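You operate a simulated robot arm through the tools that you are given. There is no shell and no other tool.

Carry out the task below with a simulated robot arm. There is one attempt and no reset: what you move stays moved.

JOB
Glue the green ring on the round pot over the rubber plug; let it set under the blue sand bag.
Fine: three dots on the rim by the loaded purple stub brush, back on its saucer; plug in before the ring; the bag stays on; wait till the line turns amber.

The check looks at the end state, three seconds after you hand in, the way a careful person would. Anything else that was tipped, shoved, dropped, spilled or broken makes it a failure.

ROBOT AND FRAMES
A 7-joint arm with a two-finger parallel gripper, fixed in place. Base frame: the origin is on the floor under the middle of its stand, x ahead of it, y to its left, z up; the work surface is at about z = 0.95. Units: m, degrees, N and s.
With the tool pointing down near the work surface it reaches from about 0.22 to 0.68 m from the base axis. Its first joint turns from -66.0 to 66.0 degrees. Payload 2.4 kg.
The TCP is the grasp point between the finger pads, 0.03 m short of the fingertips. In the tool frame z runs along the fingers and y along their closing line. Largest opening 0.094 m; finger width 0.028, thickness 0.01; the body of the gripper, 0.05 by 0.096 m, starts 0.055 m behind the TCP.
Orientation is told as [roll, pitch, yaw] about the base's x, y, z axes, in that order, counted from this pose: with the fingers straight down and closing along the base's y, the tool's x points along the base's -x, its y along +y and its z along -z.

CONTROLS
- The arm moves only by the tool apply_moves. Its argument "motion" is a list of rows, each an object of numbers (a shift or turn left out is 0, a gripper value left out holds the last): "x", "y", "z": the shift along the base's x, y, z in m; "rx", "ry", "rz": the turn, a rotation vector about the base's x, y, z in degrees. In form: [{"x": .., "y": .., "z": .., "rx": .., "ry": .., "rz": ..}, ...]. A call has 1 to 20 rows; each row is the pose to reach, as a shift and turn from the pose commanded when the call began. "jaw" is the gripper command, from -1 (fully open) to 1 (shut), values between in proportion, set as the call begins (left out, the last holds). Rows are played at 5 a second. More than 0.05 m and 8.6 degrees between two rows, or a gripper value outside its range, and nothing of the call is played. Where a pose cannot be reached the arm comes as near as it can. A force on the tool above 40 N (or 10 N above the force at the start of the call, whichever is more), or a blocked arm, ends the call early, and 0.2 s more pass. Each finger travels about 0.153 m/s and halts on what it meets, pressing with about 37 N; the grip force reading is that of the motor and also rises with nothing between the fingers. The clock runs only during rows and for 0.2 s after the last one: add rows that repeat a pose to give the fingers time. The reply holds the time, the measured pose of the TCP, the force on the tool along the base axes, the opening and the grip force, in the units named above and with some noise, with the torque about the TCP (base axes, N m) and any sound that the robot's microphone picked up.
- Cameras (640 x 400 px; columns grow to the right, rows downward): "scene" is fixed at [0.0475, 0.4968, 1.4228]; the picture's right is [-0.53, -0.85, 0.00], its down [-0.64, 0.40, -0.66] and it looks along [0.56, -0.35, -0.75] (base axes); focal length 214 px, centre (320, 200). "wrist" rides on the gripper at [0.076, 0.014, -0.103] in the tool frame; the picture's right is [-0.18, 0.98, 0.00], its down [-0.75, -0.14, -0.64] and it looks along [-0.63, -0.12, 0.77] (tool axes); focal length 243 px, centre (320, 200). There is no depth. A picture from a camera that has moved, and an enlarged one, comes with that camera's place and axes in the base frame and with its lens.
- grab_frame(camera): a new picture of that camera. No time passes.
- enlarge(camera, box): a new picture of the part [left, top, right, bottom] of that camera's present view, enlarged. No time passes.
- close_job(): hands the job in; it is judged then, once.

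Places have to be worked out from the pictures, the camera data and where the tool is seen. Open the gripper and draw the arm clear of the work before you hand the job in, unless the task says otherwise.

The tools are called after "Emit:" by a JSON object that holds its "op" and its "data". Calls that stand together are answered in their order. apply_moves: Moves the arm, as the interface text tells. Its arguments: {"type":"object","properties":{"motion":{"type":"array","items":{"type":"object","properties":{"x":{"type":"number"},"y":{"type":"number"},"z":{"type":"number"},"rx":{"type":"number"},"ry":{"type":"number"},"rz":{"type":"number"}}}},"jaw":{"type":"number"}},"required":["motion"]} The other tools are called the same way: grab_frame (camera) takes a picture; enlarge (camera, box) takes an enlarged picture of a part of a camera's view; close_job () hands the job in.

At the start:

```text
t: 0.0
tcp_pos: [0.2776, 0.211, 1.3404]
ee_rot: [0.2, 0.0, -0.1]
ft_force: [0.1, 0.4, -0.7]
ft_torque: [-0.02, 0.02, -0.02]
width: 0.094
finger_force: 0.0
```

scene: 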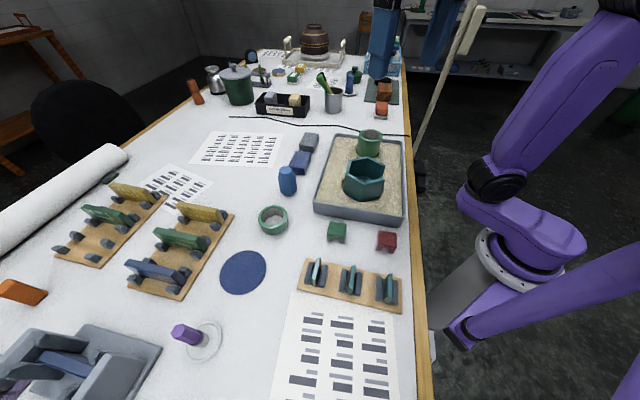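
wrist: 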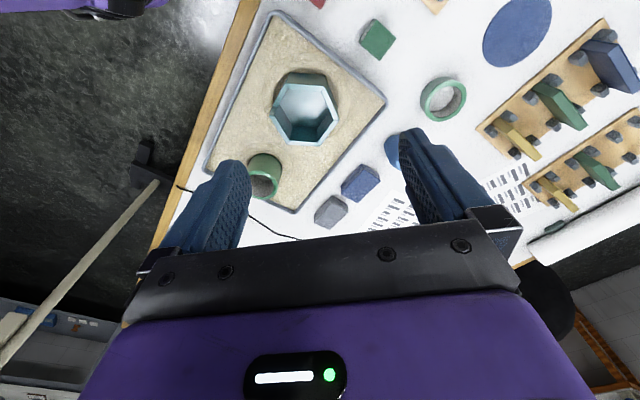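

The first pictures show a sand tray with a hexagonal pot and a round pot, a green ring, a purple stub on a saucer, some blocks and more. I'll enlarge regions to identify each item before moving.

Emit:
{"op": "enlarge", "data": {"camera": "scene", "box": [300, 120, 420, 220]}}

Emit:
{"op": "enlarge", "data": {"camera": "scene", "box": [230, 130, 350, 240]}}

Emit:
{"op": "enlarge", "data": {"camera": "scene", "box": [150, 230, 290, 370]}}

Emit:
{"op": "enlarge", "data": {"camera": "scene", "box": [290, 210, 420, 320]}}

Emit:
{"op": "enlarge", "data": {"camera": "scene", "box": [180, 30, 420, 140]}}

Emit:
{"op": "enlarge", "data": {"camera": "wrist", "box": [180, 0, 500, 250]}}

Emit:
{"op": "enlarge", "data": {"camera": "scene", "box": [0, 170, 240, 400]}}

```text
4.00 times, centred on (360, 170) of scene
camera zoom: at [0.0475, 0.4968, 1.4228], right [-0.53, -0.85, 0.0], down [-0.64, 0.4, -0.66], along [0.56, -0.35, -0.75], focal length 858 px, centre (160, 320)
```

zoom: 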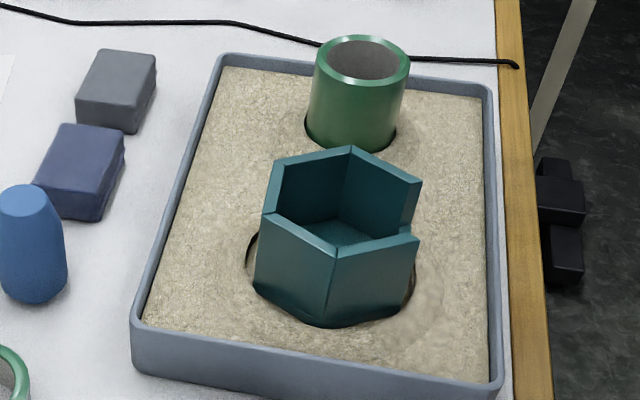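

```text
3.64 times, centred on (290, 185) of scene
camera zoom: at [0.0475, 0.4968, 1.4228], right [-0.53, -0.85, 0.0], down [-0.64, 0.4, -0.66], along [0.56, -0.35, -0.75], focal length 780 px, centre (429, 254)
```

zoom: 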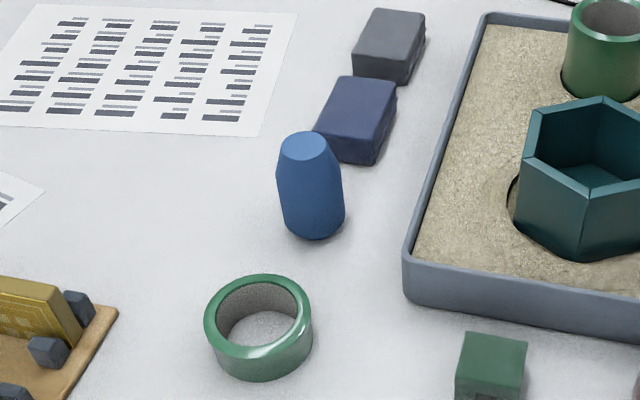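

```text
2.86 times, centred on (220, 300) of scene
camera zoom: at [0.0475, 0.4968, 1.4228], right [-0.53, -0.85, 0.0], down [-0.64, 0.4, -0.66], along [0.56, -0.35, -0.75], focal length 613 px, centre (606, -86)
```

zoom: 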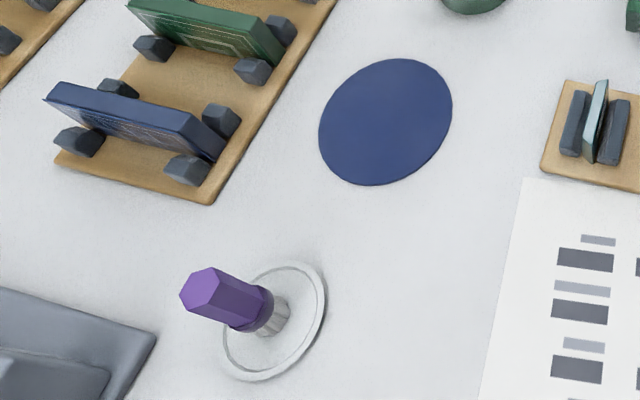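

```text
3.64 times, centred on (355, 265) of scene
camera zoom: at [0.0475, 0.4968, 1.4228], right [-0.53, -0.85, 0.0], down [-0.64, 0.4, -0.66], along [0.56, -0.35, -0.75], focal length 780 px, centre (193, -36)
```

zoom: 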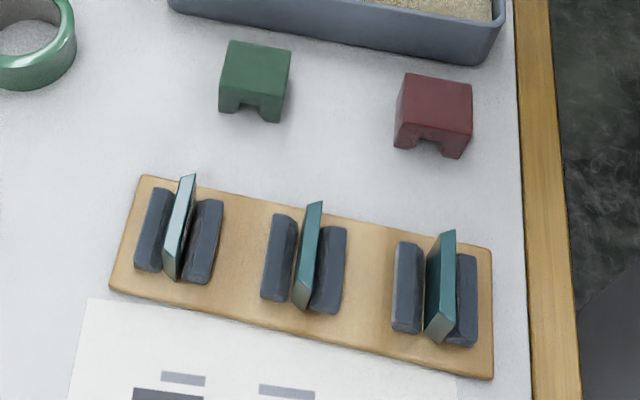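

```text
2.67 times, centred on (300, 85) of scene
camera zoom: at [0.0475, 0.4968, 1.4228], right [-0.53, -0.85, 0.0], down [-0.64, 0.4, -0.66], along [0.56, -0.35, -0.75], focal length 572 px, centre (373, 507)
```

zoom: 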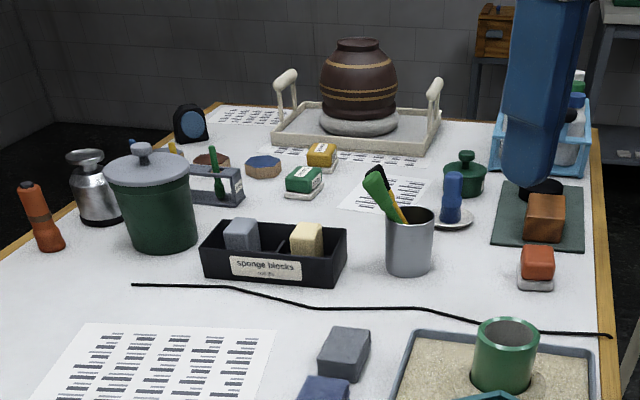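

```text
1.60 times, centred on (340, 125) of wrist
camera zoom: at [0.201, 0.2247, 1.4428], right [0.18, 0.98, 0.0], down [0.75, -0.14, 0.64], along [0.63, -0.12, -0.77], focal length 388 px, centre (288, 320)
```

zoom: 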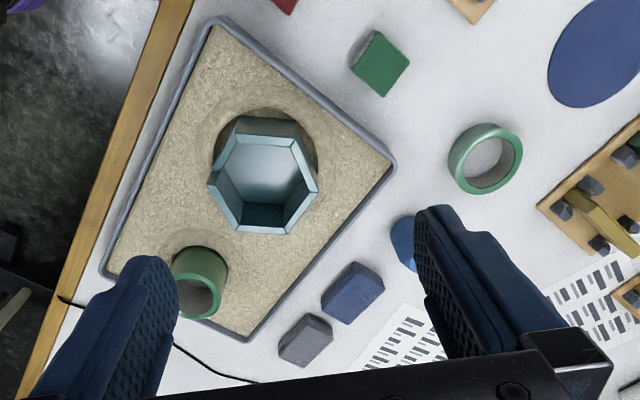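

```text
1.74 times, centred on (120, 285) of scene
camera zoom: at [0.0475, 0.4968, 1.4228], right [-0.53, -0.85, 0.0], down [-0.64, 0.4, -0.66], along [0.56, -0.35, -0.75], focal length 373 px, centre (668, 52)
```

zoom: 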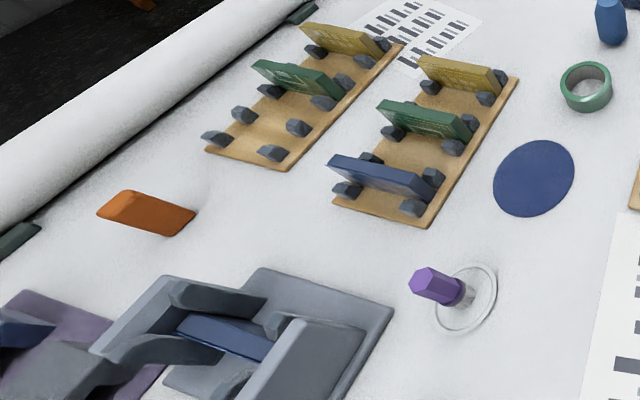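

The round green pot stands in the sand tray, with its rim at about (0.45, 0.07, 1.07). The purple stub brush stands upright on a clear saucer near (0.22, 0.65). I'll zoom in to identify the plug and the sand bag candidates.

Emit:
{"op": "enlarge", "data": {"camera": "wrist", "box": [230, 130, 430, 255]}}

Emit:
{"op": "enlarge", "data": {"camera": "scene", "box": [270, 125, 330, 200]}}

Emit:
{"op": "enlarge", "data": {"camera": "scene", "box": [340, 120, 400, 160]}}

Emit:
{"op": "enlarge", "data": {"camera": "scene", "box": [160, 300, 240, 370]}}

Emit:
{"op": "enlarge", "data": {"camera": "scene", "box": [330, 30, 410, 130]}}

```text
3.20 times, centred on (330, 192) of wrist
camera zoom: at [0.201, 0.2247, 1.4428], right [0.18, 0.98, 0.0], down [0.75, -0.14, 0.64], along [0.63, -0.12, -0.77], focal length 776 px, centre (288, 224)
```

zoom: 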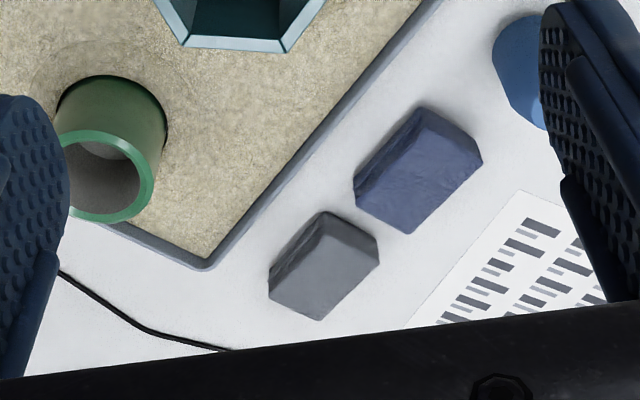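

```text
5.33 times, centred on (300, 162) of scene
camera zoom: at [0.0475, 0.4968, 1.4228], right [-0.53, -0.85, 0.0], down [-0.64, 0.4, -0.66], along [0.56, -0.35, -0.75], focal length 1144 px, centre (427, 400)
```

zoom: 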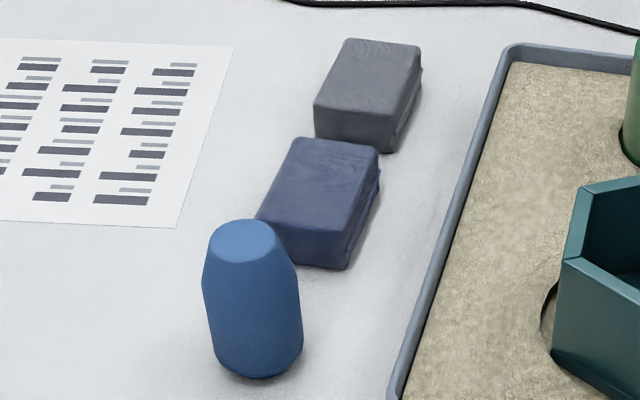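

```text
10.00 times, centred on (370, 140) of scene
camera zoom: at [0.0475, 0.4968, 1.4228], right [-0.53, -0.85, 0.0], down [-0.64, 0.4, -0.66], along [0.56, -0.35, -0.75], focal length 2145 px, centre (-180, 800)
```

zoom: 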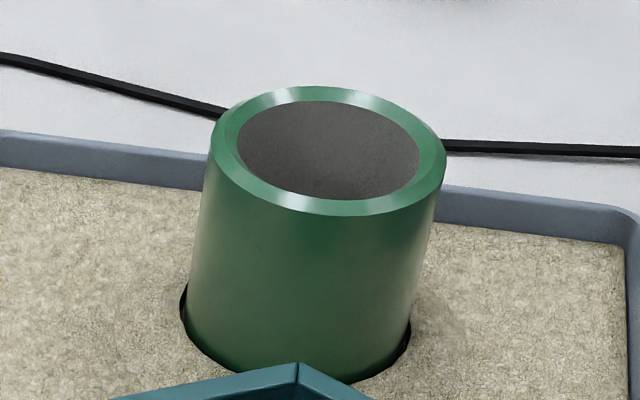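

```text
5.71 times, centred on (200, 335) of scene
camera zoom: at [0.0475, 0.4968, 1.4228], right [-0.53, -0.85, 0.0], down [-0.64, 0.4, -0.66], along [0.56, -0.35, -0.75], focal length 1226 px, centre (1006, -571)
```

zoom: 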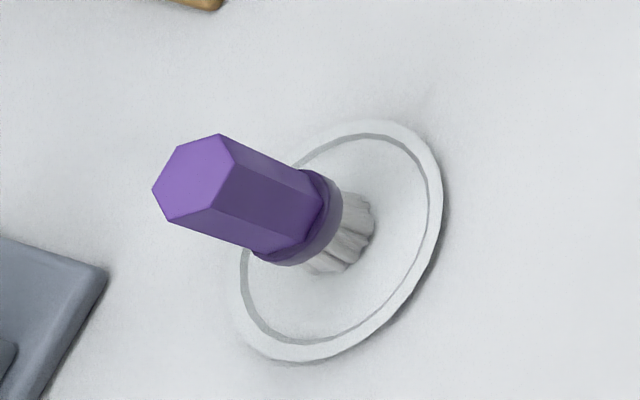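

```text
4.00 times, centred on (370, 80) of scene
camera zoom: at [0.0475, 0.4968, 1.4228], right [-0.53, -0.85, 0.0], down [-0.64, 0.4, -0.66], along [0.56, -0.35, -0.75], focal length 858 px, centre (120, 680)
```

zoom: 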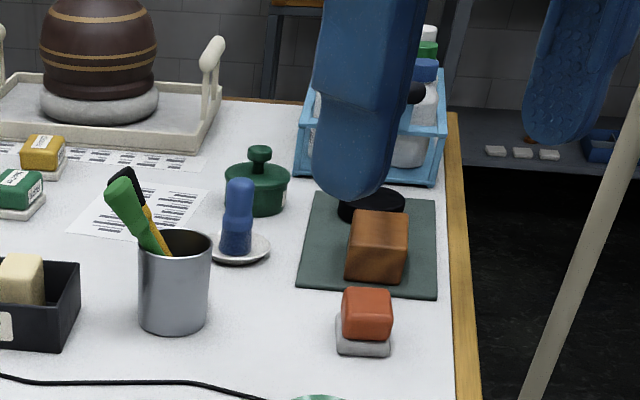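

The blue barrel-shaped piece looks like the plug (about 0.054 m across, 0.078 m tall). The wrinkled indigo block looks like the sand bag. I'll move the wrist camera for a clear view of the plug, the bag and the ring.

Emit:
{"op": "apply_moves", "data": {"motion": [{"y": 0.03, "z": -0.02}, {"y": 0.06, "z": -0.04}, {"y": 0.09, "z": -0.06}, {"y": 0.12, "z": -0.08}, {"y": 0.15, "z": -0.09}, {"y": 0.15, "z": -0.09}], "jaw": -1}}

Emit:
{"op": "grab_frame", "data": {"camera": "wrist"}}

Emit:
{"op": "grab_frame", "data": {"camera": "scene"}}

```text
t: 1.4
tcp_pos: [0.2779, 0.3619, 1.2514]
ee_rot: [-0.1, 0.0, 0.0]
ft_force: [-0.2, 0.2, -0.4]
ft_torque: [0.01, -0.01, 0.01]
width: 0.094
finger_force: 0.1
```

```text
taken
camera wrist: at [0.201, 0.3752, 1.3527], right [0.18, 0.98, 0.0], down [0.75, -0.14, 0.64], along [0.63, -0.12, -0.77], focal length 243 px, centre (320, 200)
```

wrist: 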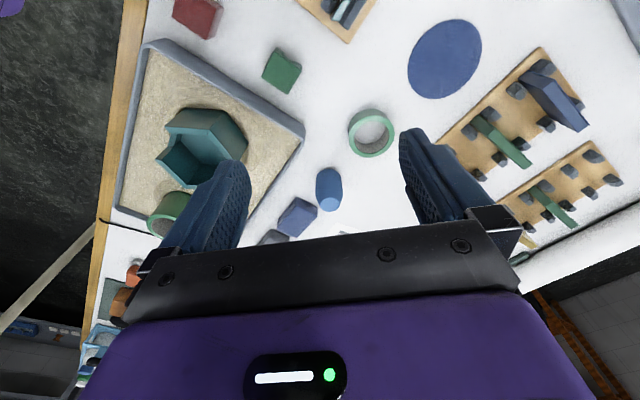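

```text
taken
```

scene: 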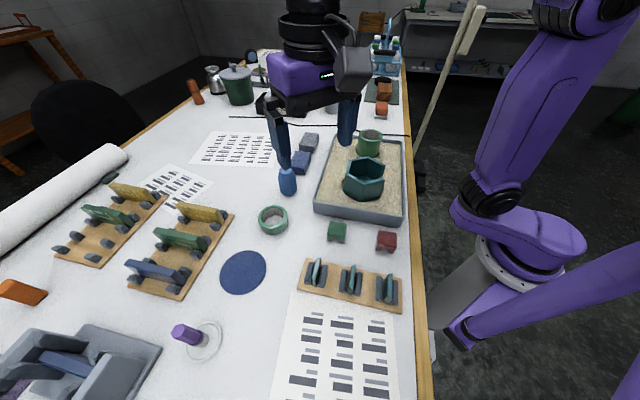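

The plug and bag are now visible between the fingers, so I'll enlarge those parts.

Emit:
{"op": "enlarge", "data": {"camera": "wrist", "box": [250, 90, 410, 240]}}

Emit:
{"op": "enlarge", "data": {"camera": "wrist", "box": [290, 150, 360, 220]}}

```text
2.67 times, centred on (330, 165) of wrist
camera zoom: at [0.201, 0.3752, 1.3527], right [0.18, 0.98, 0.0], down [0.75, -0.14, 0.64], along [0.63, -0.12, -0.77], focal length 647 px, centre (293, 293)
```

zoom: 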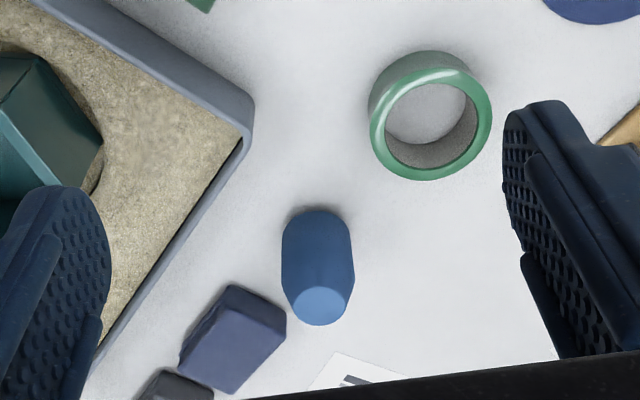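

```text
5.71 times, centred on (325, 185) of wrist
camera zoom: at [0.201, 0.3752, 1.3527], right [0.18, 0.98, 0.0], down [0.75, -0.14, 0.64], along [0.63, -0.12, -0.77], focal length 1386 px, centre (291, 286)
```

zoom: 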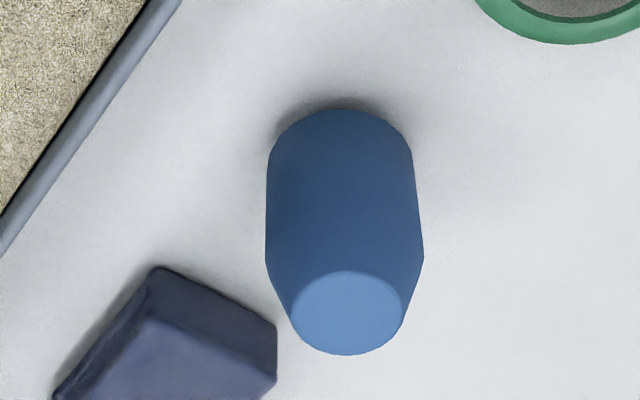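

The plug is a straight cylinder with a chamfer on its top end. I want to see how deep the pot is inside, so I'll move above it and tilt the wrist camera straight down.

Emit:
{"op": "apply_moves", "data": {"motion": [{"x": 0.018, "y": -0.034, "z": 0.005, "ry": 4.5}, {"x": 0.037, "y": -0.067, "z": 0.01, "ry": 9}, {"x": 0.055, "y": -0.1, "z": 0.01, "ry": 13}, {"x": 0.074, "y": -0.134, "z": 0.01, "ry": 17.5}, {"x": 0.092, "y": -0.167, "z": 0.01, "ry": 22}, {"x": 0.111, "y": -0.2, "z": 0.01, "ry": 26}, {"x": 0.129, "y": -0.234, "z": 0.01, "ry": 30.5}, {"x": 0.148, "y": -0.267, "z": 0.01, "ry": 35}, {"x": 0.166, "y": -0.3, "z": 0.01, "ry": 39}, {"x": 0.166, "y": -0.3, "z": 0.01, "ry": 39}]}}

Emit:
{"op": "grab_frame", "data": {"camera": "wrist"}}

```text
t: 3.6
tcp_pos: [0.3863, 0.0781, 1.1995]
ee_rot: [0.1, 39.1, 0.0]
ft_force: [-0.3, 0.9, -0.4]
ft_torque: [0.0, 0.0, -0.01]
width: 0.0939
finger_force: 0.1
out of reach, approached as far as the arm can: row 6, 7, 8, 9, 10
```

```text
taken
camera wrist: at [0.3912, 0.092, 1.3258], right [0.14, 0.98, -0.12], down [0.99, -0.14, 0.02], along [0.01, -0.12, -0.99], focal length 243 px, centre (320, 200)
```

wrist: 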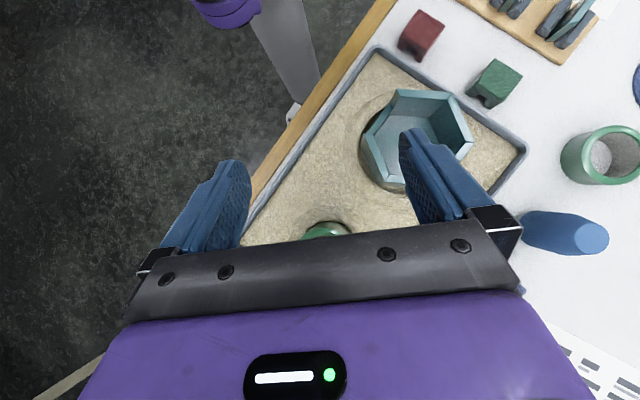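

The full tilt went past reach, and the gripper beam hides the pot. I'll ease back to about 20° of tilt so the pot falls between the fingers.

Emit:
{"op": "apply_moves", "data": {"motion": [{"x": -0.011, "y": 0.005, "z": -0.005, "ry": -5}, {"x": -0.022, "y": 0.011, "z": -0.01, "ry": -10}, {"x": -0.033, "y": 0.016, "z": -0.02, "ry": -15}, {"x": -0.044, "y": 0.022, "z": -0.03, "ry": -19}, {"x": -0.044, "y": 0.022, "z": -0.03, "ry": -19}, {"x": -0.044, "y": 0.022, "z": -0.03, "ry": -19}]}}

Emit:
{"op": "grab_frame", "data": {"camera": "wrist"}}

```text
t: 5.0
tcp_pos: [0.3417, 0.1004, 1.1693]
ee_rot: [0.1, 20.1, 0.0]
ft_force: [-0.9, -0.2, 0.2]
ft_torque: [0.02, -0.01, -0.01]
width: 0.0939
finger_force: 0.0
```

```text
taken
camera wrist: at [0.3048, 0.1143, 1.291], right [0.17, 0.98, -0.06], down [0.93, -0.14, 0.35], along [0.33, -0.12, -0.94], focal length 243 px, centre (320, 200)
```

wrist: 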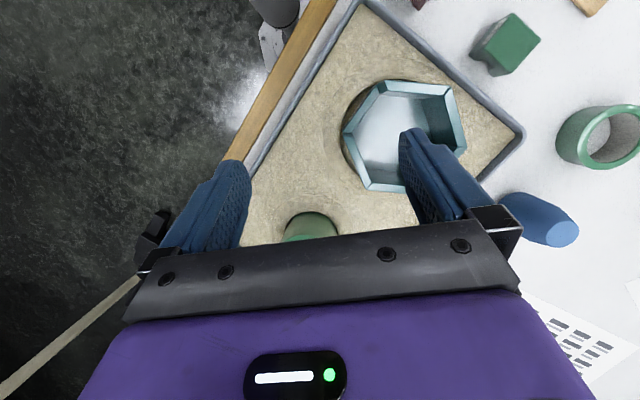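

Shifts count from the pose actually reached, which is good to know. I'll move forward and up to see into the pot.

Emit:
{"op": "apply_moves", "data": {"motion": [{"x": 0.02, "y": -0.004, "z": 0.02}, {"x": 0.045, "y": -0.01, "z": 0.045}, {"x": 0.068, "y": -0.016, "z": 0.06}, {"x": 0.068, "y": -0.016, "z": 0.06}]}}

Emit:
{"op": "grab_frame", "data": {"camera": "wrist"}}

```text
t: 6.0
tcp_pos: [0.4099, 0.0856, 1.2304]
ee_rot: [0.0, 20.0, 0.1]
ft_force: [0.1, -0.7, 0.1]
ft_torque: [-0.04, 0.01, -0.01]
width: 0.0941
finger_force: 0.0
```

```text
taken
camera wrist: at [0.3735, 0.0983, 1.3515], right [0.17, 0.98, -0.06], down [0.93, -0.14, 0.35], along [0.33, -0.12, -0.94], focal length 243 px, centre (320, 200)
```

wrist: 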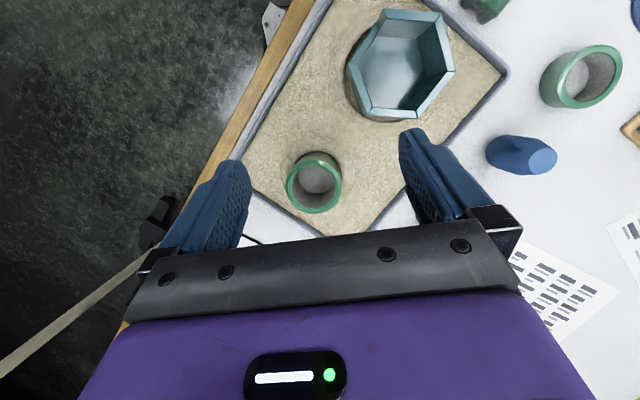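

Emit:
{"op": "enlarge", "data": {"camera": "wrist", "box": [276, 142, 356, 222]}}

Emit:
{"op": "enlarge", "data": {"camera": "wrist", "box": [470, 30, 630, 190]}}

```text
5.00 times, centred on (316, 182) of wrist
camera zoom: at [0.3735, 0.0983, 1.3515], right [0.17, 0.98, -0.06], down [0.93, -0.14, 0.35], along [0.33, -0.12, -0.94], focal length 1213 px, centre (340, 290)
```

zoom: 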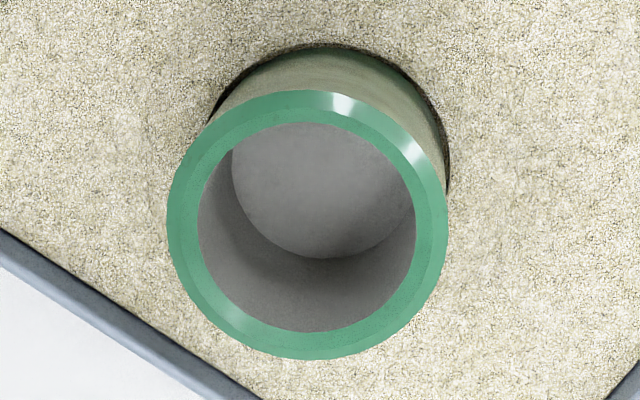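

```text
2.50 times, centred on (550, 110) of wrist
camera zoom: at [0.3735, 0.0983, 1.3515], right [0.17, 0.98, -0.06], down [0.93, -0.14, 0.35], along [0.33, -0.12, -0.94], focal length 606 px, centre (-255, 425)
```

zoom: 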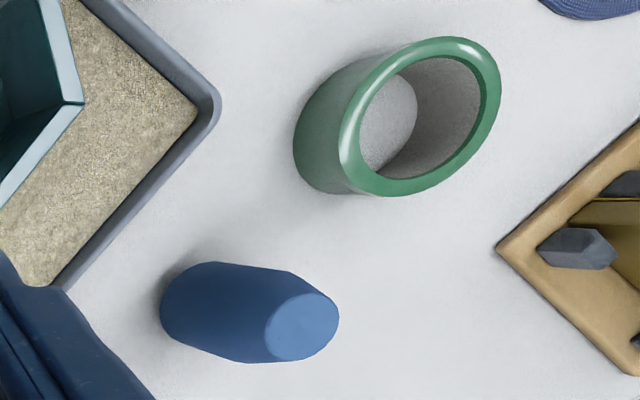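

The pot measures about 0.070 m outside, 0.054 m inside and 0.057 m deep, so the plug will stick up through the ring and centre it. The rim is near (0.457, 0.058, 1.063). Next I'll level the tool and move toward the brush for a close look.

Emit:
{"op": "apply_moves", "data": {"motion": [{"x": -0.015, "y": 0.039, "z": 0.0, "ry": -2}, {"x": -0.03, "y": 0.078, "z": 0.0, "ry": -4}, {"x": -0.045, "y": 0.117, "z": 0.0, "ry": -6}, {"x": -0.06, "y": 0.156, "z": 0.0, "ry": -8}, {"x": -0.075, "y": 0.195, "z": 0.0, "ry": -10}, {"x": -0.09, "y": 0.234, "z": 0.0, "ry": -12}, {"x": -0.105, "y": 0.273, "z": -0.01, "ry": -14}, {"x": -0.12, "y": 0.312, "z": -0.02, "ry": -16}, {"x": -0.135, "y": 0.351, "z": -0.03, "ry": -18}, {"x": -0.15, "y": 0.39, "z": -0.04, "ry": -20}, {"x": -0.165, "y": 0.429, "z": -0.05, "ry": -20}, {"x": -0.18, "y": 0.464, "z": -0.06, "ry": -20}, {"x": -0.18, "y": 0.464, "z": -0.06, "ry": -20}]}}

Emit:
{"op": "grab_frame", "data": {"camera": "wrist"}}

Emit:
{"op": "grab_frame", "data": {"camera": "scene"}}

```text
t: 8.8
tcp_pos: [0.2284, 0.5483, 1.169]
ee_rot: [0.0, 0.0, 0.1]
ft_force: [0.1, 0.4, -0.6]
ft_torque: [-0.03, 0.01, -0.01]
width: 0.0938
finger_force: 0.1
```

```text
taken
camera wrist: at [0.1524, 0.5628, 1.2704], right [0.18, 0.98, 0.0], down [0.75, -0.14, 0.64], along [0.63, -0.12, -0.77], focal length 243 px, centre (320, 200)
```

wrist: 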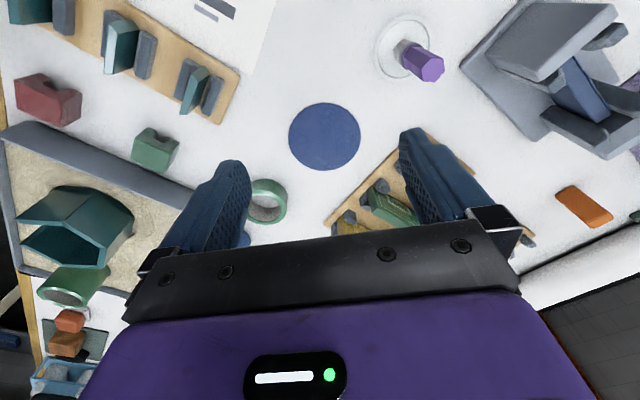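

```text
taken
```

scene: 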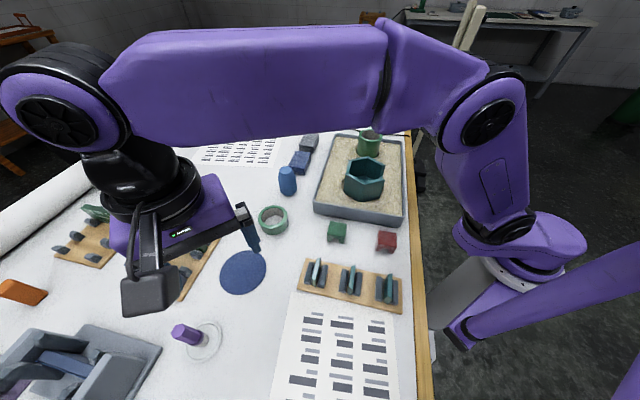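

Emit:
{"op": "enlarge", "data": {"camera": "wrist", "box": [366, 10, 456, 100]}}

Emit:
{"op": "enlarge", "data": {"camera": "wrist", "box": [240, 165, 310, 235]}}

```text
4.44 times, centred on (411, 55) of wrist
camera zoom: at [0.1524, 0.5628, 1.2704], right [0.18, 0.98, 0.0], down [0.75, -0.14, 0.64], along [0.63, -0.12, -0.77], focal length 1078 px, centre (-84, 844)
```

zoom: 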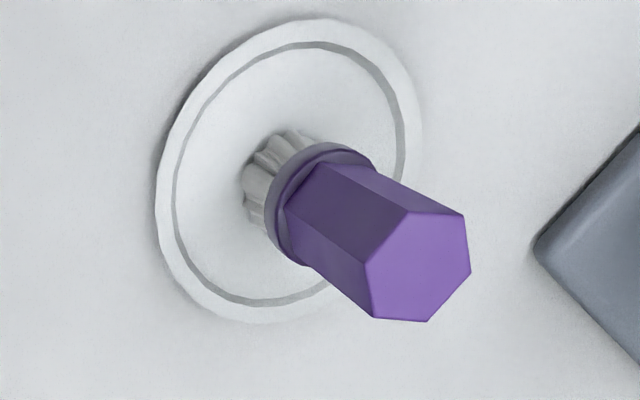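

```text
5.71 times, centred on (275, 200) of wrist
camera zoom: at [0.1524, 0.5628, 1.2704], right [0.18, 0.98, 0.0], down [0.75, -0.14, 0.64], along [0.63, -0.12, -0.77], focal length 1386 px, centre (577, 200)
```

zoom: 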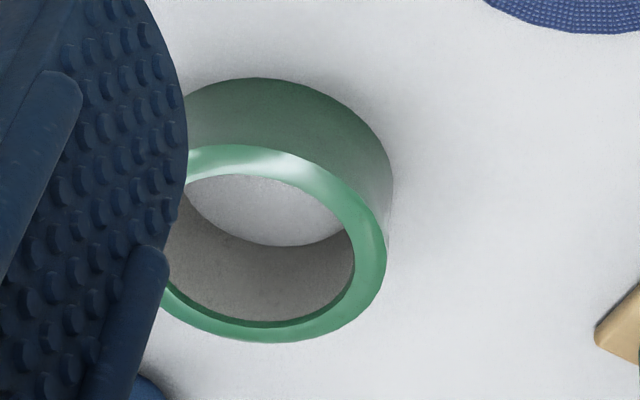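

The brush's hex handle has flats facing about 105° in the base frame, with its axis near (0.211, 0.642) and its top near z 1.06. I'll move above it with a 15.5° yaw and the jaws half closed, to check that it can be reached.

Emit:
{"op": "apply_moves", "data": {"motion": [{"x": -0.005, "y": 0.024, "rz": 4}, {"x": -0.009, "y": 0.047, "rz": 8}, {"x": -0.013, "y": 0.07, "rz": 12}, {"x": -0.017, "y": 0.094, "rz": 15.5}, {"x": -0.017, "y": 0.094, "rz": 15.5}], "jaw": -0.2}}

Emit:
{"op": "grab_frame", "data": {"camera": "wrist"}}

Emit:
{"op": "grab_frame", "data": {"camera": "scene"}}

```text
t: 10.0
tcp_pos: [0.2017, 0.6115, 1.156]
ee_rot: [0.0, 0.0, 15.6]
ft_force: [0.3, 0.5, 0.9]
ft_torque: [-0.02, 0.02, -0.03]
width: 0.0564
finger_force: 0.1
out of reach, approached as far as the arm can: row 3, 4, 5
```

```text
taken
camera wrist: at [0.1246, 0.6044, 1.2569], right [-0.09, 1.0, 0.0], down [0.76, 0.07, 0.64], along [0.64, 0.06, -0.77], focal length 243 px, centre (320, 200)
```

wrist: 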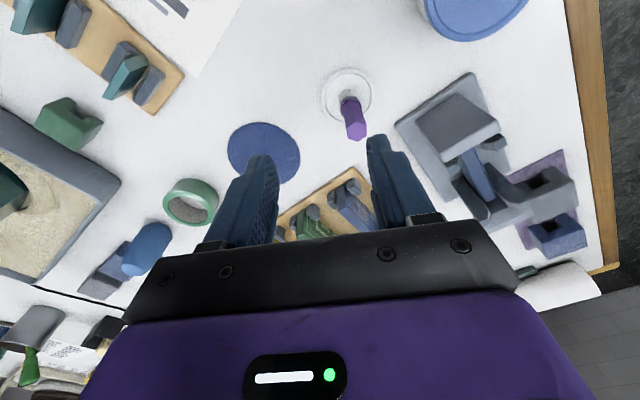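

```text
taken
```

scene: 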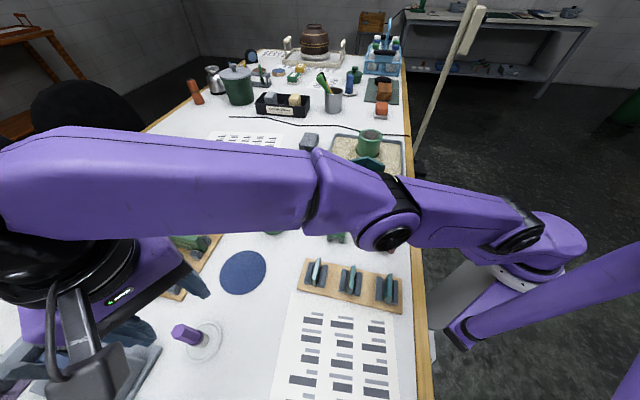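

Straight down at this height the arm stops about 3 cm short. I'll turn the jaws square to the radial direction (yaw 75.5°, matching another pair of flats), drop to handle height short of the brush, and approach from the base side.

Emit:
{"op": "apply_moves", "data": {"motion": [{"x": -0.002, "y": -0.008, "rz": 7.5}, {"x": -0.005, "y": -0.017, "rz": 15}, {"x": -0.008, "y": -0.026, "rz": 22.5}, {"x": -0.011, "y": -0.035, "rz": 30}, {"x": -0.014, "y": -0.044, "rz": 37.5}, {"x": -0.017, "y": -0.053, "rz": 45}, {"x": -0.018, "y": -0.056, "rz": 52.5}, {"x": -0.018, "y": -0.056, "rz": 60}, {"x": -0.018, "y": -0.056, "rz": 60, "z": -0.03}, {"x": -0.018, "y": -0.056, "rz": 60, "z": -0.06}, {"x": -0.018, "y": -0.056, "rz": 60, "z": -0.06}]}}

Emit:
{"op": "grab_frame", "data": {"camera": "wrist"}}

```text
t: 12.4
tcp_pos: [0.1844, 0.5561, 1.0964]
ee_rot: [0.1, 0.0, 75.6]
ft_force: [0.8, -0.2, -0.3]
ft_torque: [-0.02, 0.02, -0.03]
width: 0.0564
finger_force: 0.0
```

```text
taken
camera wrist: at [0.1525, 0.4854, 1.1975], right [-0.91, 0.42, 0.0], down [0.33, 0.69, 0.64], along [0.27, 0.58, -0.77], focal length 243 px, centre (320, 200)
```

wrist: 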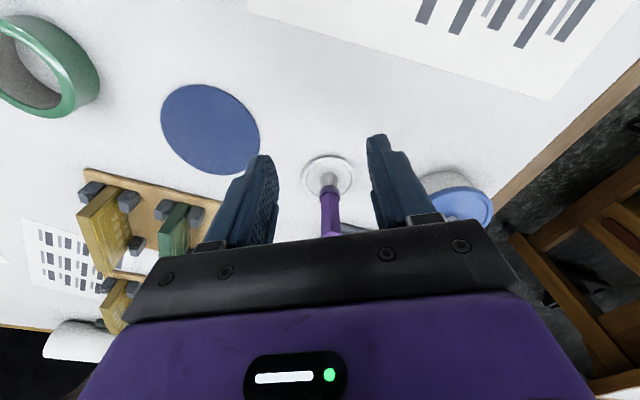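

Emit:
{"op": "enlarge", "data": {"camera": "wrist", "box": [270, 130, 390, 240]}}

```text
3.64 times, centred on (330, 185) of wrist
camera zoom: at [0.1525, 0.4854, 1.1975], right [-0.91, 0.42, 0.0], down [0.33, 0.69, 0.64], along [0.27, 0.58, -0.77], focal length 882 px, centre (284, 254)
```

zoom: 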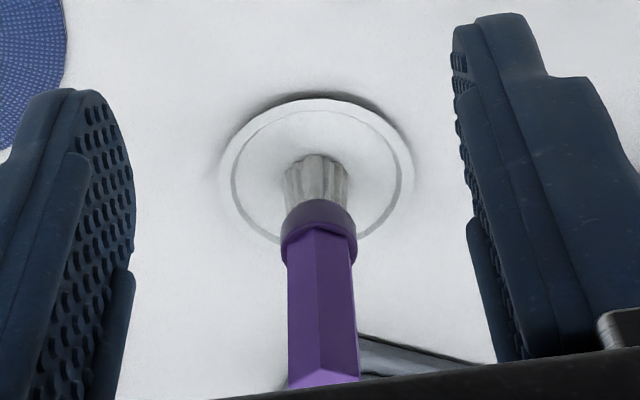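

Fingers straddle the brush line well. I'll lower to handle height and advance most of the way toward the brush, then check.

Emit:
{"op": "apply_moves", "data": {"motion": [{"z": -0.03}, {"z": -0.06}, {"x": 0.007, "y": 0.021, "z": -0.06}, {"x": 0.014, "y": 0.043, "z": -0.06}, {"x": 0.02, "y": 0.064, "z": -0.06}, {"x": 0.02, "y": 0.064, "z": -0.06}]}}

Emit:
{"op": "grab_frame", "data": {"camera": "wrist"}}

Emit:
{"op": "grab_frame", "data": {"camera": "scene"}}

```text
t: 13.8
tcp_pos: [0.2062, 0.6209, 1.0359]
ee_rot: [0.1, 0.0, 75.6]
ft_force: [0.3, 0.0, -0.2]
ft_torque: [-0.01, 0.0, 0.0]
width: 0.0561
finger_force: 0.1
```

```text
taken
camera wrist: at [0.1731, 0.5493, 1.1378], right [-0.91, 0.42, 0.0], down [0.33, 0.69, 0.64], along [0.27, 0.58, -0.77], focal length 243 px, centre (320, 200)
```

wrist: 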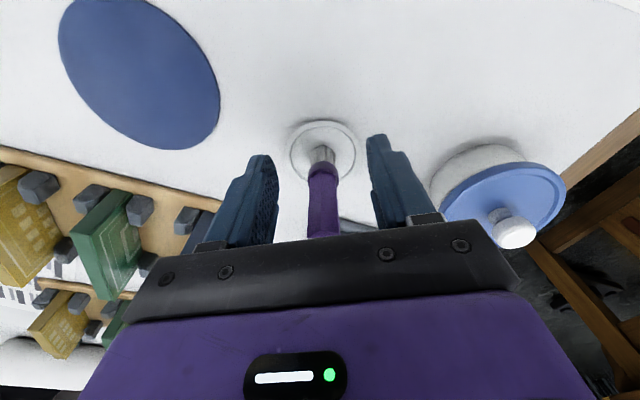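

```text
taken
```

scene: 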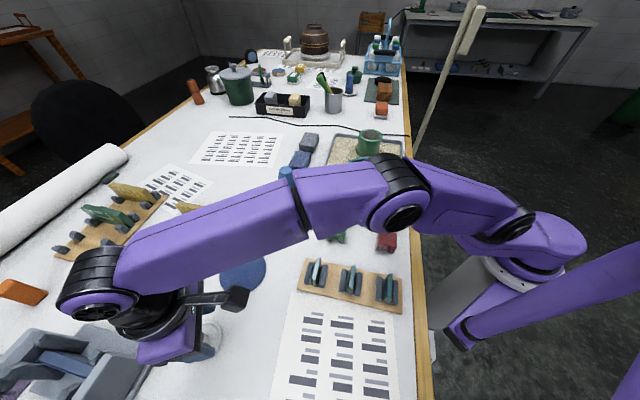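

The handle is centred between the fingers, and the blue-lidded jar on the right is clear of the gripper. I'll advance the last 2 cm and check before closing.

Emit:
{"op": "apply_moves", "data": {"motion": [{"x": 0.002, "y": 0.01}, {"x": 0.0045, "y": 0.02}, {"x": 0.0045, "y": 0.02}]}}

Emit:
{"op": "grab_frame", "data": {"camera": "wrist"}}

Emit:
{"op": "enlarge", "data": {"camera": "wrist", "box": [240, 110, 400, 250]}}

```text
t: 14.6
tcp_pos: [0.2121, 0.64, 1.0357]
ee_rot: [0.0, 0.0, 75.5]
ft_force: [-0.6, -0.2, -0.5]
ft_torque: [-0.01, 0.01, -0.04]
width: 0.0562
finger_force: 0.1
```

```text
taken
camera wrist: at [0.1782, 0.5697, 1.1373], right [-0.91, 0.42, 0.0], down [0.33, 0.69, 0.64], along [0.27, 0.58, -0.77], focal length 243 px, centre (320, 200)
```

wrist: 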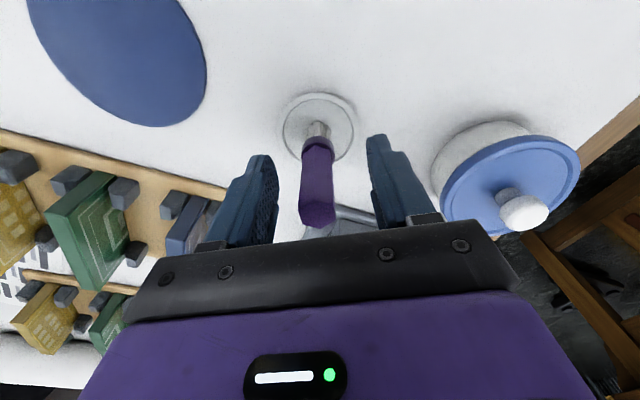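

```text
2.86 times, centred on (320, 180) of wrist
camera zoom: at [0.1782, 0.5697, 1.1373], right [-0.91, 0.42, 0.0], down [0.33, 0.69, 0.64], along [0.27, 0.58, -0.77], focal length 693 px, centre (320, 257)
```

zoom: 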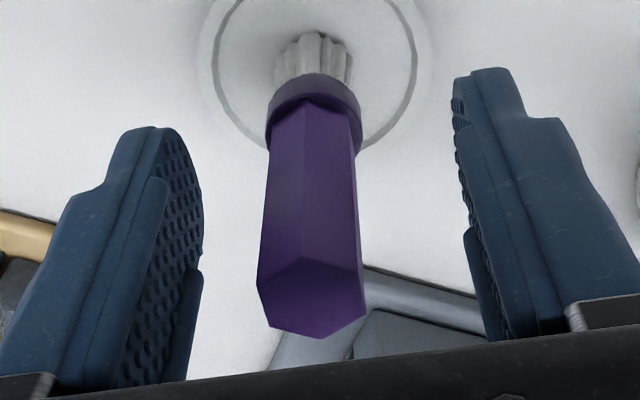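

The handle is about 1.3 mm left of the finger centre. I'll correct that first, then close on the hex flats.

Emit:
{"op": "apply_moves", "data": {"motion": [{"x": 0.0013, "y": 0.0008}, {"x": 0.0013, "y": 0.0008}]}}

Emit:
{"op": "apply_moves", "data": {"motion": [{"z": 0.0}, {"z": 0.0}, {"z": 0.0}, {"z": 0.0}], "jaw": 1}}

Emit:
{"op": "enlarge", "data": {"camera": "wrist", "box": [240, 110, 400, 250]}}

```text
t: 15.2
tcp_pos: [0.2124, 0.6413, 1.0353]
ee_rot: [0.0, -0.1, 75.5]
ft_force: [-0.2, -0.3, -0.3]
ft_torque: [0.0, -0.03, 0.01]
width: 0.0562
finger_force: 0.2
```

```text
t: 16.2
tcp_pos: [0.2121, 0.6415, 1.0354]
ee_rot: [0.1, 0.1, 75.5]
ft_force: [0.4, 0.5, 0.5]
ft_torque: [0.03, 0.03, 0.04]
width: 0.0246
finger_force: 37.3
```

```text
2.86 times, centred on (320, 180) of wrist
camera zoom: at [0.1793, 0.5705, 1.1375], right [-0.91, 0.42, 0.0], down [0.33, 0.69, 0.64], along [0.27, 0.58, -0.77], focal length 693 px, centre (320, 257)
```

zoom: 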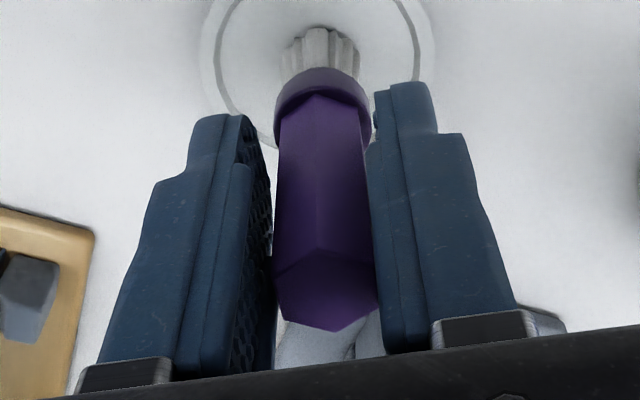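

The jaws stopped at 24.6 mm, which is wider than the hex flats (about 17 mm), so the fingertips are probably on the round collar. I'll reopen, go up 14 mm and grip the hex handle itself.

Emit:
{"op": "apply_moves", "data": {"motion": [{"z": 0.0}, {"z": 0.0}, {"z": 0.007}, {"z": 0.014}, {"z": 0.014}], "jaw": -0.2}}

Emit:
{"op": "enlarge", "data": {"camera": "wrist", "box": [240, 110, 400, 250]}}

```text
t: 17.4
tcp_pos: [0.212, 0.6422, 1.0504]
ee_rot: [-0.1, 0.0, 75.5]
ft_force: [-0.2, -0.5, -0.4]
ft_torque: [0.02, 0.0, 0.02]
width: 0.0565
finger_force: 0.1
```

```text
2.86 times, centred on (320, 180) of wrist
camera zoom: at [0.1788, 0.5704, 1.1517], right [-0.91, 0.42, 0.0], down [0.33, 0.69, 0.64], along [0.27, 0.58, -0.77], focal length 693 px, centre (320, 257)
```

zoom: 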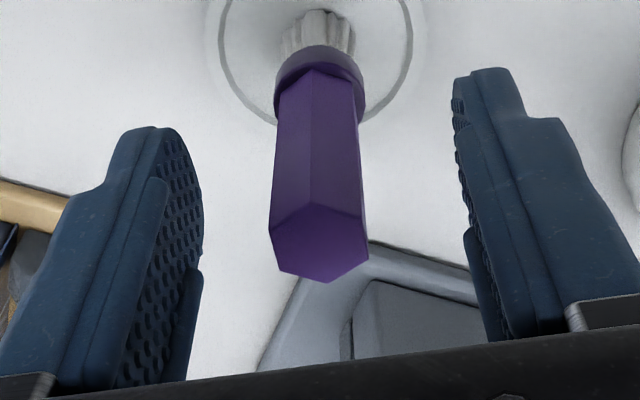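

The brush is still upright and centred. I'll drop 4 mm and close on the flats.

Emit:
{"op": "apply_moves", "data": {"motion": [{"z": -0.004}, {"z": -0.004}]}}

Emit:
{"op": "apply_moves", "data": {"motion": [{"z": 0.0}, {"z": 0.0}, {"z": 0.0}, {"z": 0.0}], "jaw": 1}}

Emit:
{"op": "enlarge", "data": {"camera": "wrist", "box": [240, 110, 400, 250]}}

```text
t: 18.0
tcp_pos: [0.2133, 0.6414, 1.0457]
ee_rot: [-0.1, 0.0, 75.5]
ft_force: [-0.3, -0.1, 0.2]
ft_torque: [-0.03, -0.02, 0.03]
width: 0.0565
finger_force: 0.1
```

```text
t: 19.0
tcp_pos: [0.2109, 0.642, 1.0453]
ee_rot: [0.0, 0.1, 75.4]
ft_force: [0.0, 0.3, 0.1]
ft_torque: [0.03, 0.01, 0.01]
width: 0.0246
finger_force: 37.4
```

```text
2.86 times, centred on (320, 180) of wrist
camera zoom: at [0.1789, 0.5703, 1.1476], right [-0.91, 0.42, 0.0], down [0.33, 0.69, 0.64], along [0.27, 0.58, -0.77], focal length 693 px, centre (320, 257)
```

zoom: 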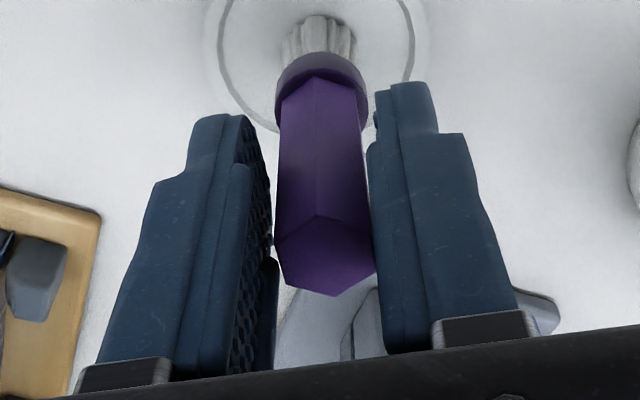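

It stopped at 24.6 mm again, so that is the true handle width and the grip is on the flats. I'll lift slowly and check that the saucer stays behind.

Emit:
{"op": "apply_moves", "data": {"motion": [{"z": 0.01}, {"z": 0.02}, {"z": 0.035}, {"z": 0.05}, {"z": 0.05}]}}

Emit:
{"op": "grab_frame", "data": {"camera": "wrist"}}

Emit:
{"op": "enlarge", "data": {"camera": "scene", "box": [130, 270, 270, 390]}}

```text
t: 20.2
tcp_pos: [0.2112, 0.6343, 1.0888]
ee_rot: [0.0, 0.0, 75.5]
ft_force: [-0.5, 0.8, -0.4]
ft_torque: [-0.02, -0.01, 0.01]
width: 0.0249
finger_force: 37.1
out of reach, approached as far as the arm can: row 3, 4, 5
```

```text
taken
camera wrist: at [0.1773, 0.5636, 1.1902], right [-0.91, 0.42, 0.0], down [0.33, 0.69, 0.64], along [0.27, 0.58, -0.77], focal length 243 px, centre (320, 200)
```

wrist: 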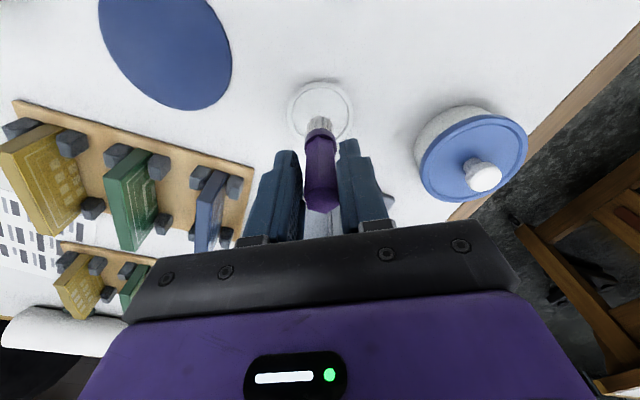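

```text
3.33 times, centred on (200, 330) of scene
camera zoom: at [0.0475, 0.4968, 1.4228], right [-0.53, -0.85, 0.0], down [-0.64, 0.4, -0.66], along [0.56, -0.35, -0.75], focal length 715 px, centre (720, -233)
```

zoom: 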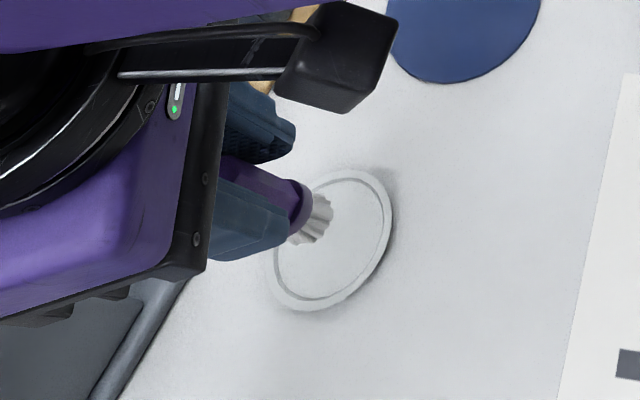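

The brush is lifted and the saucer stayed put. For the return, the grip pose was (0.211, 0.642, 1.045) at yaw 75.5. Now I'll carry it high to over the round pot.

Emit:
{"op": "apply_moves", "data": {"motion": [{"x": -0.003, "y": -0.025, "z": 0.03}, {"x": -0.006, "y": -0.05, "z": 0.06}, {"x": -0.009, "y": -0.075, "z": 0.09, "rz": -5}, {"x": -0.011, "y": -0.1, "z": 0.115, "rz": -10}, {"x": 0.01, "y": -0.14, "z": 0.115, "rz": -15.5}, {"x": 0.032, "y": -0.179, "z": 0.115, "rz": -21}, {"x": 0.053, "y": -0.219, "z": 0.115, "rz": -26.5}, {"x": 0.075, "y": -0.259, "z": 0.115, "rz": -32}, {"x": 0.096, "y": -0.299, "z": 0.115, "rz": -37.5}, {"x": 0.117, "y": -0.338, "z": 0.115, "rz": -43}, {"x": 0.139, "y": -0.378, "z": 0.115, "rz": -48.5}, {"x": 0.16, "y": -0.418, "z": 0.115, "rz": -54}, {"x": 0.182, "y": -0.458, "z": 0.115, "rz": -59.5}, {"x": 0.203, "y": -0.497, "z": 0.115, "rz": -65}, {"x": 0.225, "y": -0.537, "z": 0.115, "rz": -70.5}, {"x": 0.246, "y": -0.577, "z": 0.115, "rz": -75.5}, {"x": 0.246, "y": -0.577, "z": 0.115, "rz": -75.5}]}}

Emit:
{"op": "grab_frame", "data": {"camera": "wrist"}}

Emit:
{"op": "grab_frame", "data": {"camera": "scene"}}

```text
t: 23.8
tcp_pos: [0.4551, 0.0572, 1.2029]
ee_rot: [-0.1, 0.0, -0.1]
ft_force: [-0.6, 0.3, 0.3]
ft_torque: [-0.02, -0.03, 0.0]
width: 0.0249
finger_force: 37.0
```

```text
taken
camera wrist: at [0.3794, 0.0714, 1.3045], right [0.18, 0.98, 0.0], down [0.75, -0.14, 0.64], along [0.63, -0.12, -0.77], focal length 243 px, centre (320, 200)
```

wrist: 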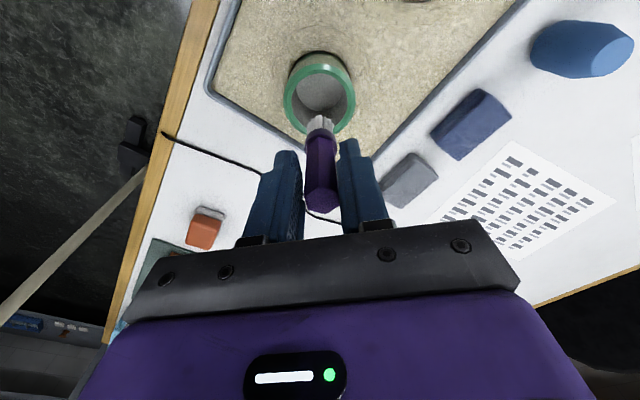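

```text
taken
```

scene: 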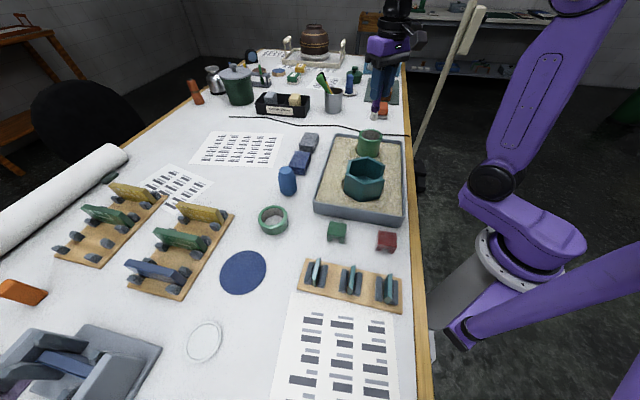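

The brush is now roughly above the round pot, held upright. I'll enlarge both views to measure the tip and rim.

Emit:
{"op": "enlarge", "data": {"camera": "wrist", "box": [270, 40, 370, 140]}}

Emit:
{"op": "enlarge", "data": {"camera": "scene", "box": [335, 80, 415, 170]}}

```text
4.00 times, centred on (320, 90) of wrist
camera zoom: at [0.3794, 0.0714, 1.3045], right [0.18, 0.98, 0.0], down [0.75, -0.14, 0.64], along [0.63, -0.12, -0.77], focal length 970 px, centre (320, 640)
```

zoom: 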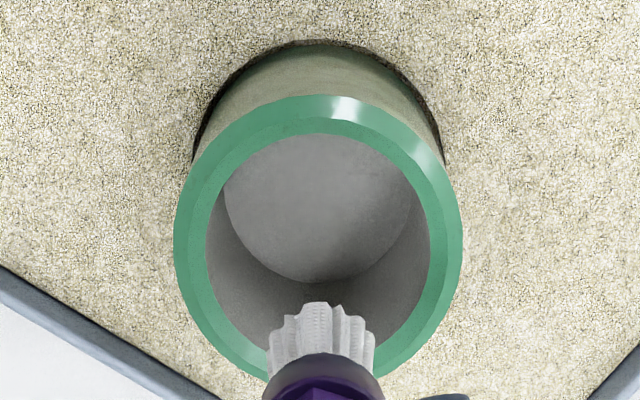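

```text
4.44 times, centred on (375, 125) of scene
camera zoom: at [0.0475, 0.4968, 1.4228], right [-0.53, -0.85, 0.0], down [-0.64, 0.4, -0.66], along [0.56, -0.35, -0.75], focal length 953 px, centre (76, 533)
```

zoom: 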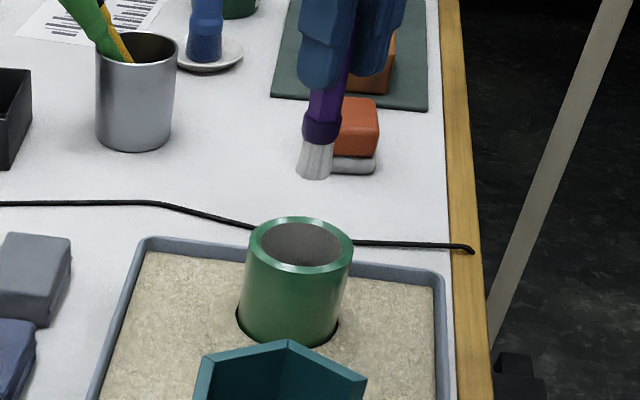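

Emit:
{"op": "enlarge", "data": {"camera": "wrist", "box": [290, 100, 350, 220]}}

Emit:
{"op": "enlarge", "data": {"camera": "scene", "box": [355, 85, 395, 135]}}

```text
3.33 times, centred on (320, 160) of wrist
camera zoom: at [0.3794, 0.0714, 1.3045], right [0.18, 0.98, 0.0], down [0.75, -0.14, 0.64], along [0.63, -0.12, -0.77], focal length 809 px, centre (320, 333)
```

zoom: 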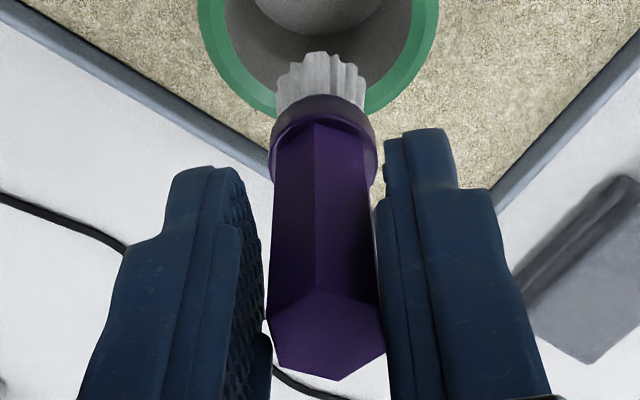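

```text
8.00 times, centred on (375, 110) of scene
camera zoom: at [0.0475, 0.4968, 1.4228], right [-0.53, -0.85, 0.0], down [-0.64, 0.4, -0.66], along [0.56, -0.35, -0.75], focal length 1716 px, centre (-120, 920)
```

zoom: 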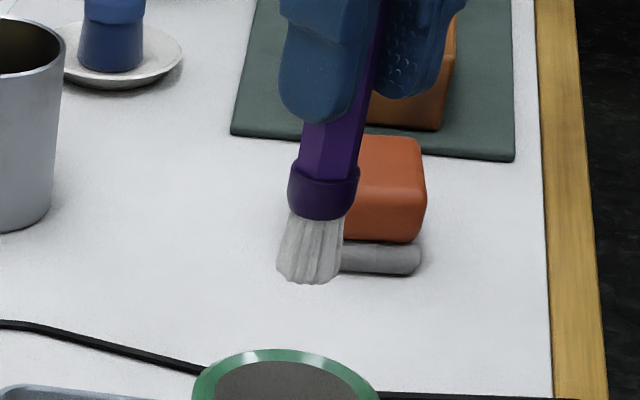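

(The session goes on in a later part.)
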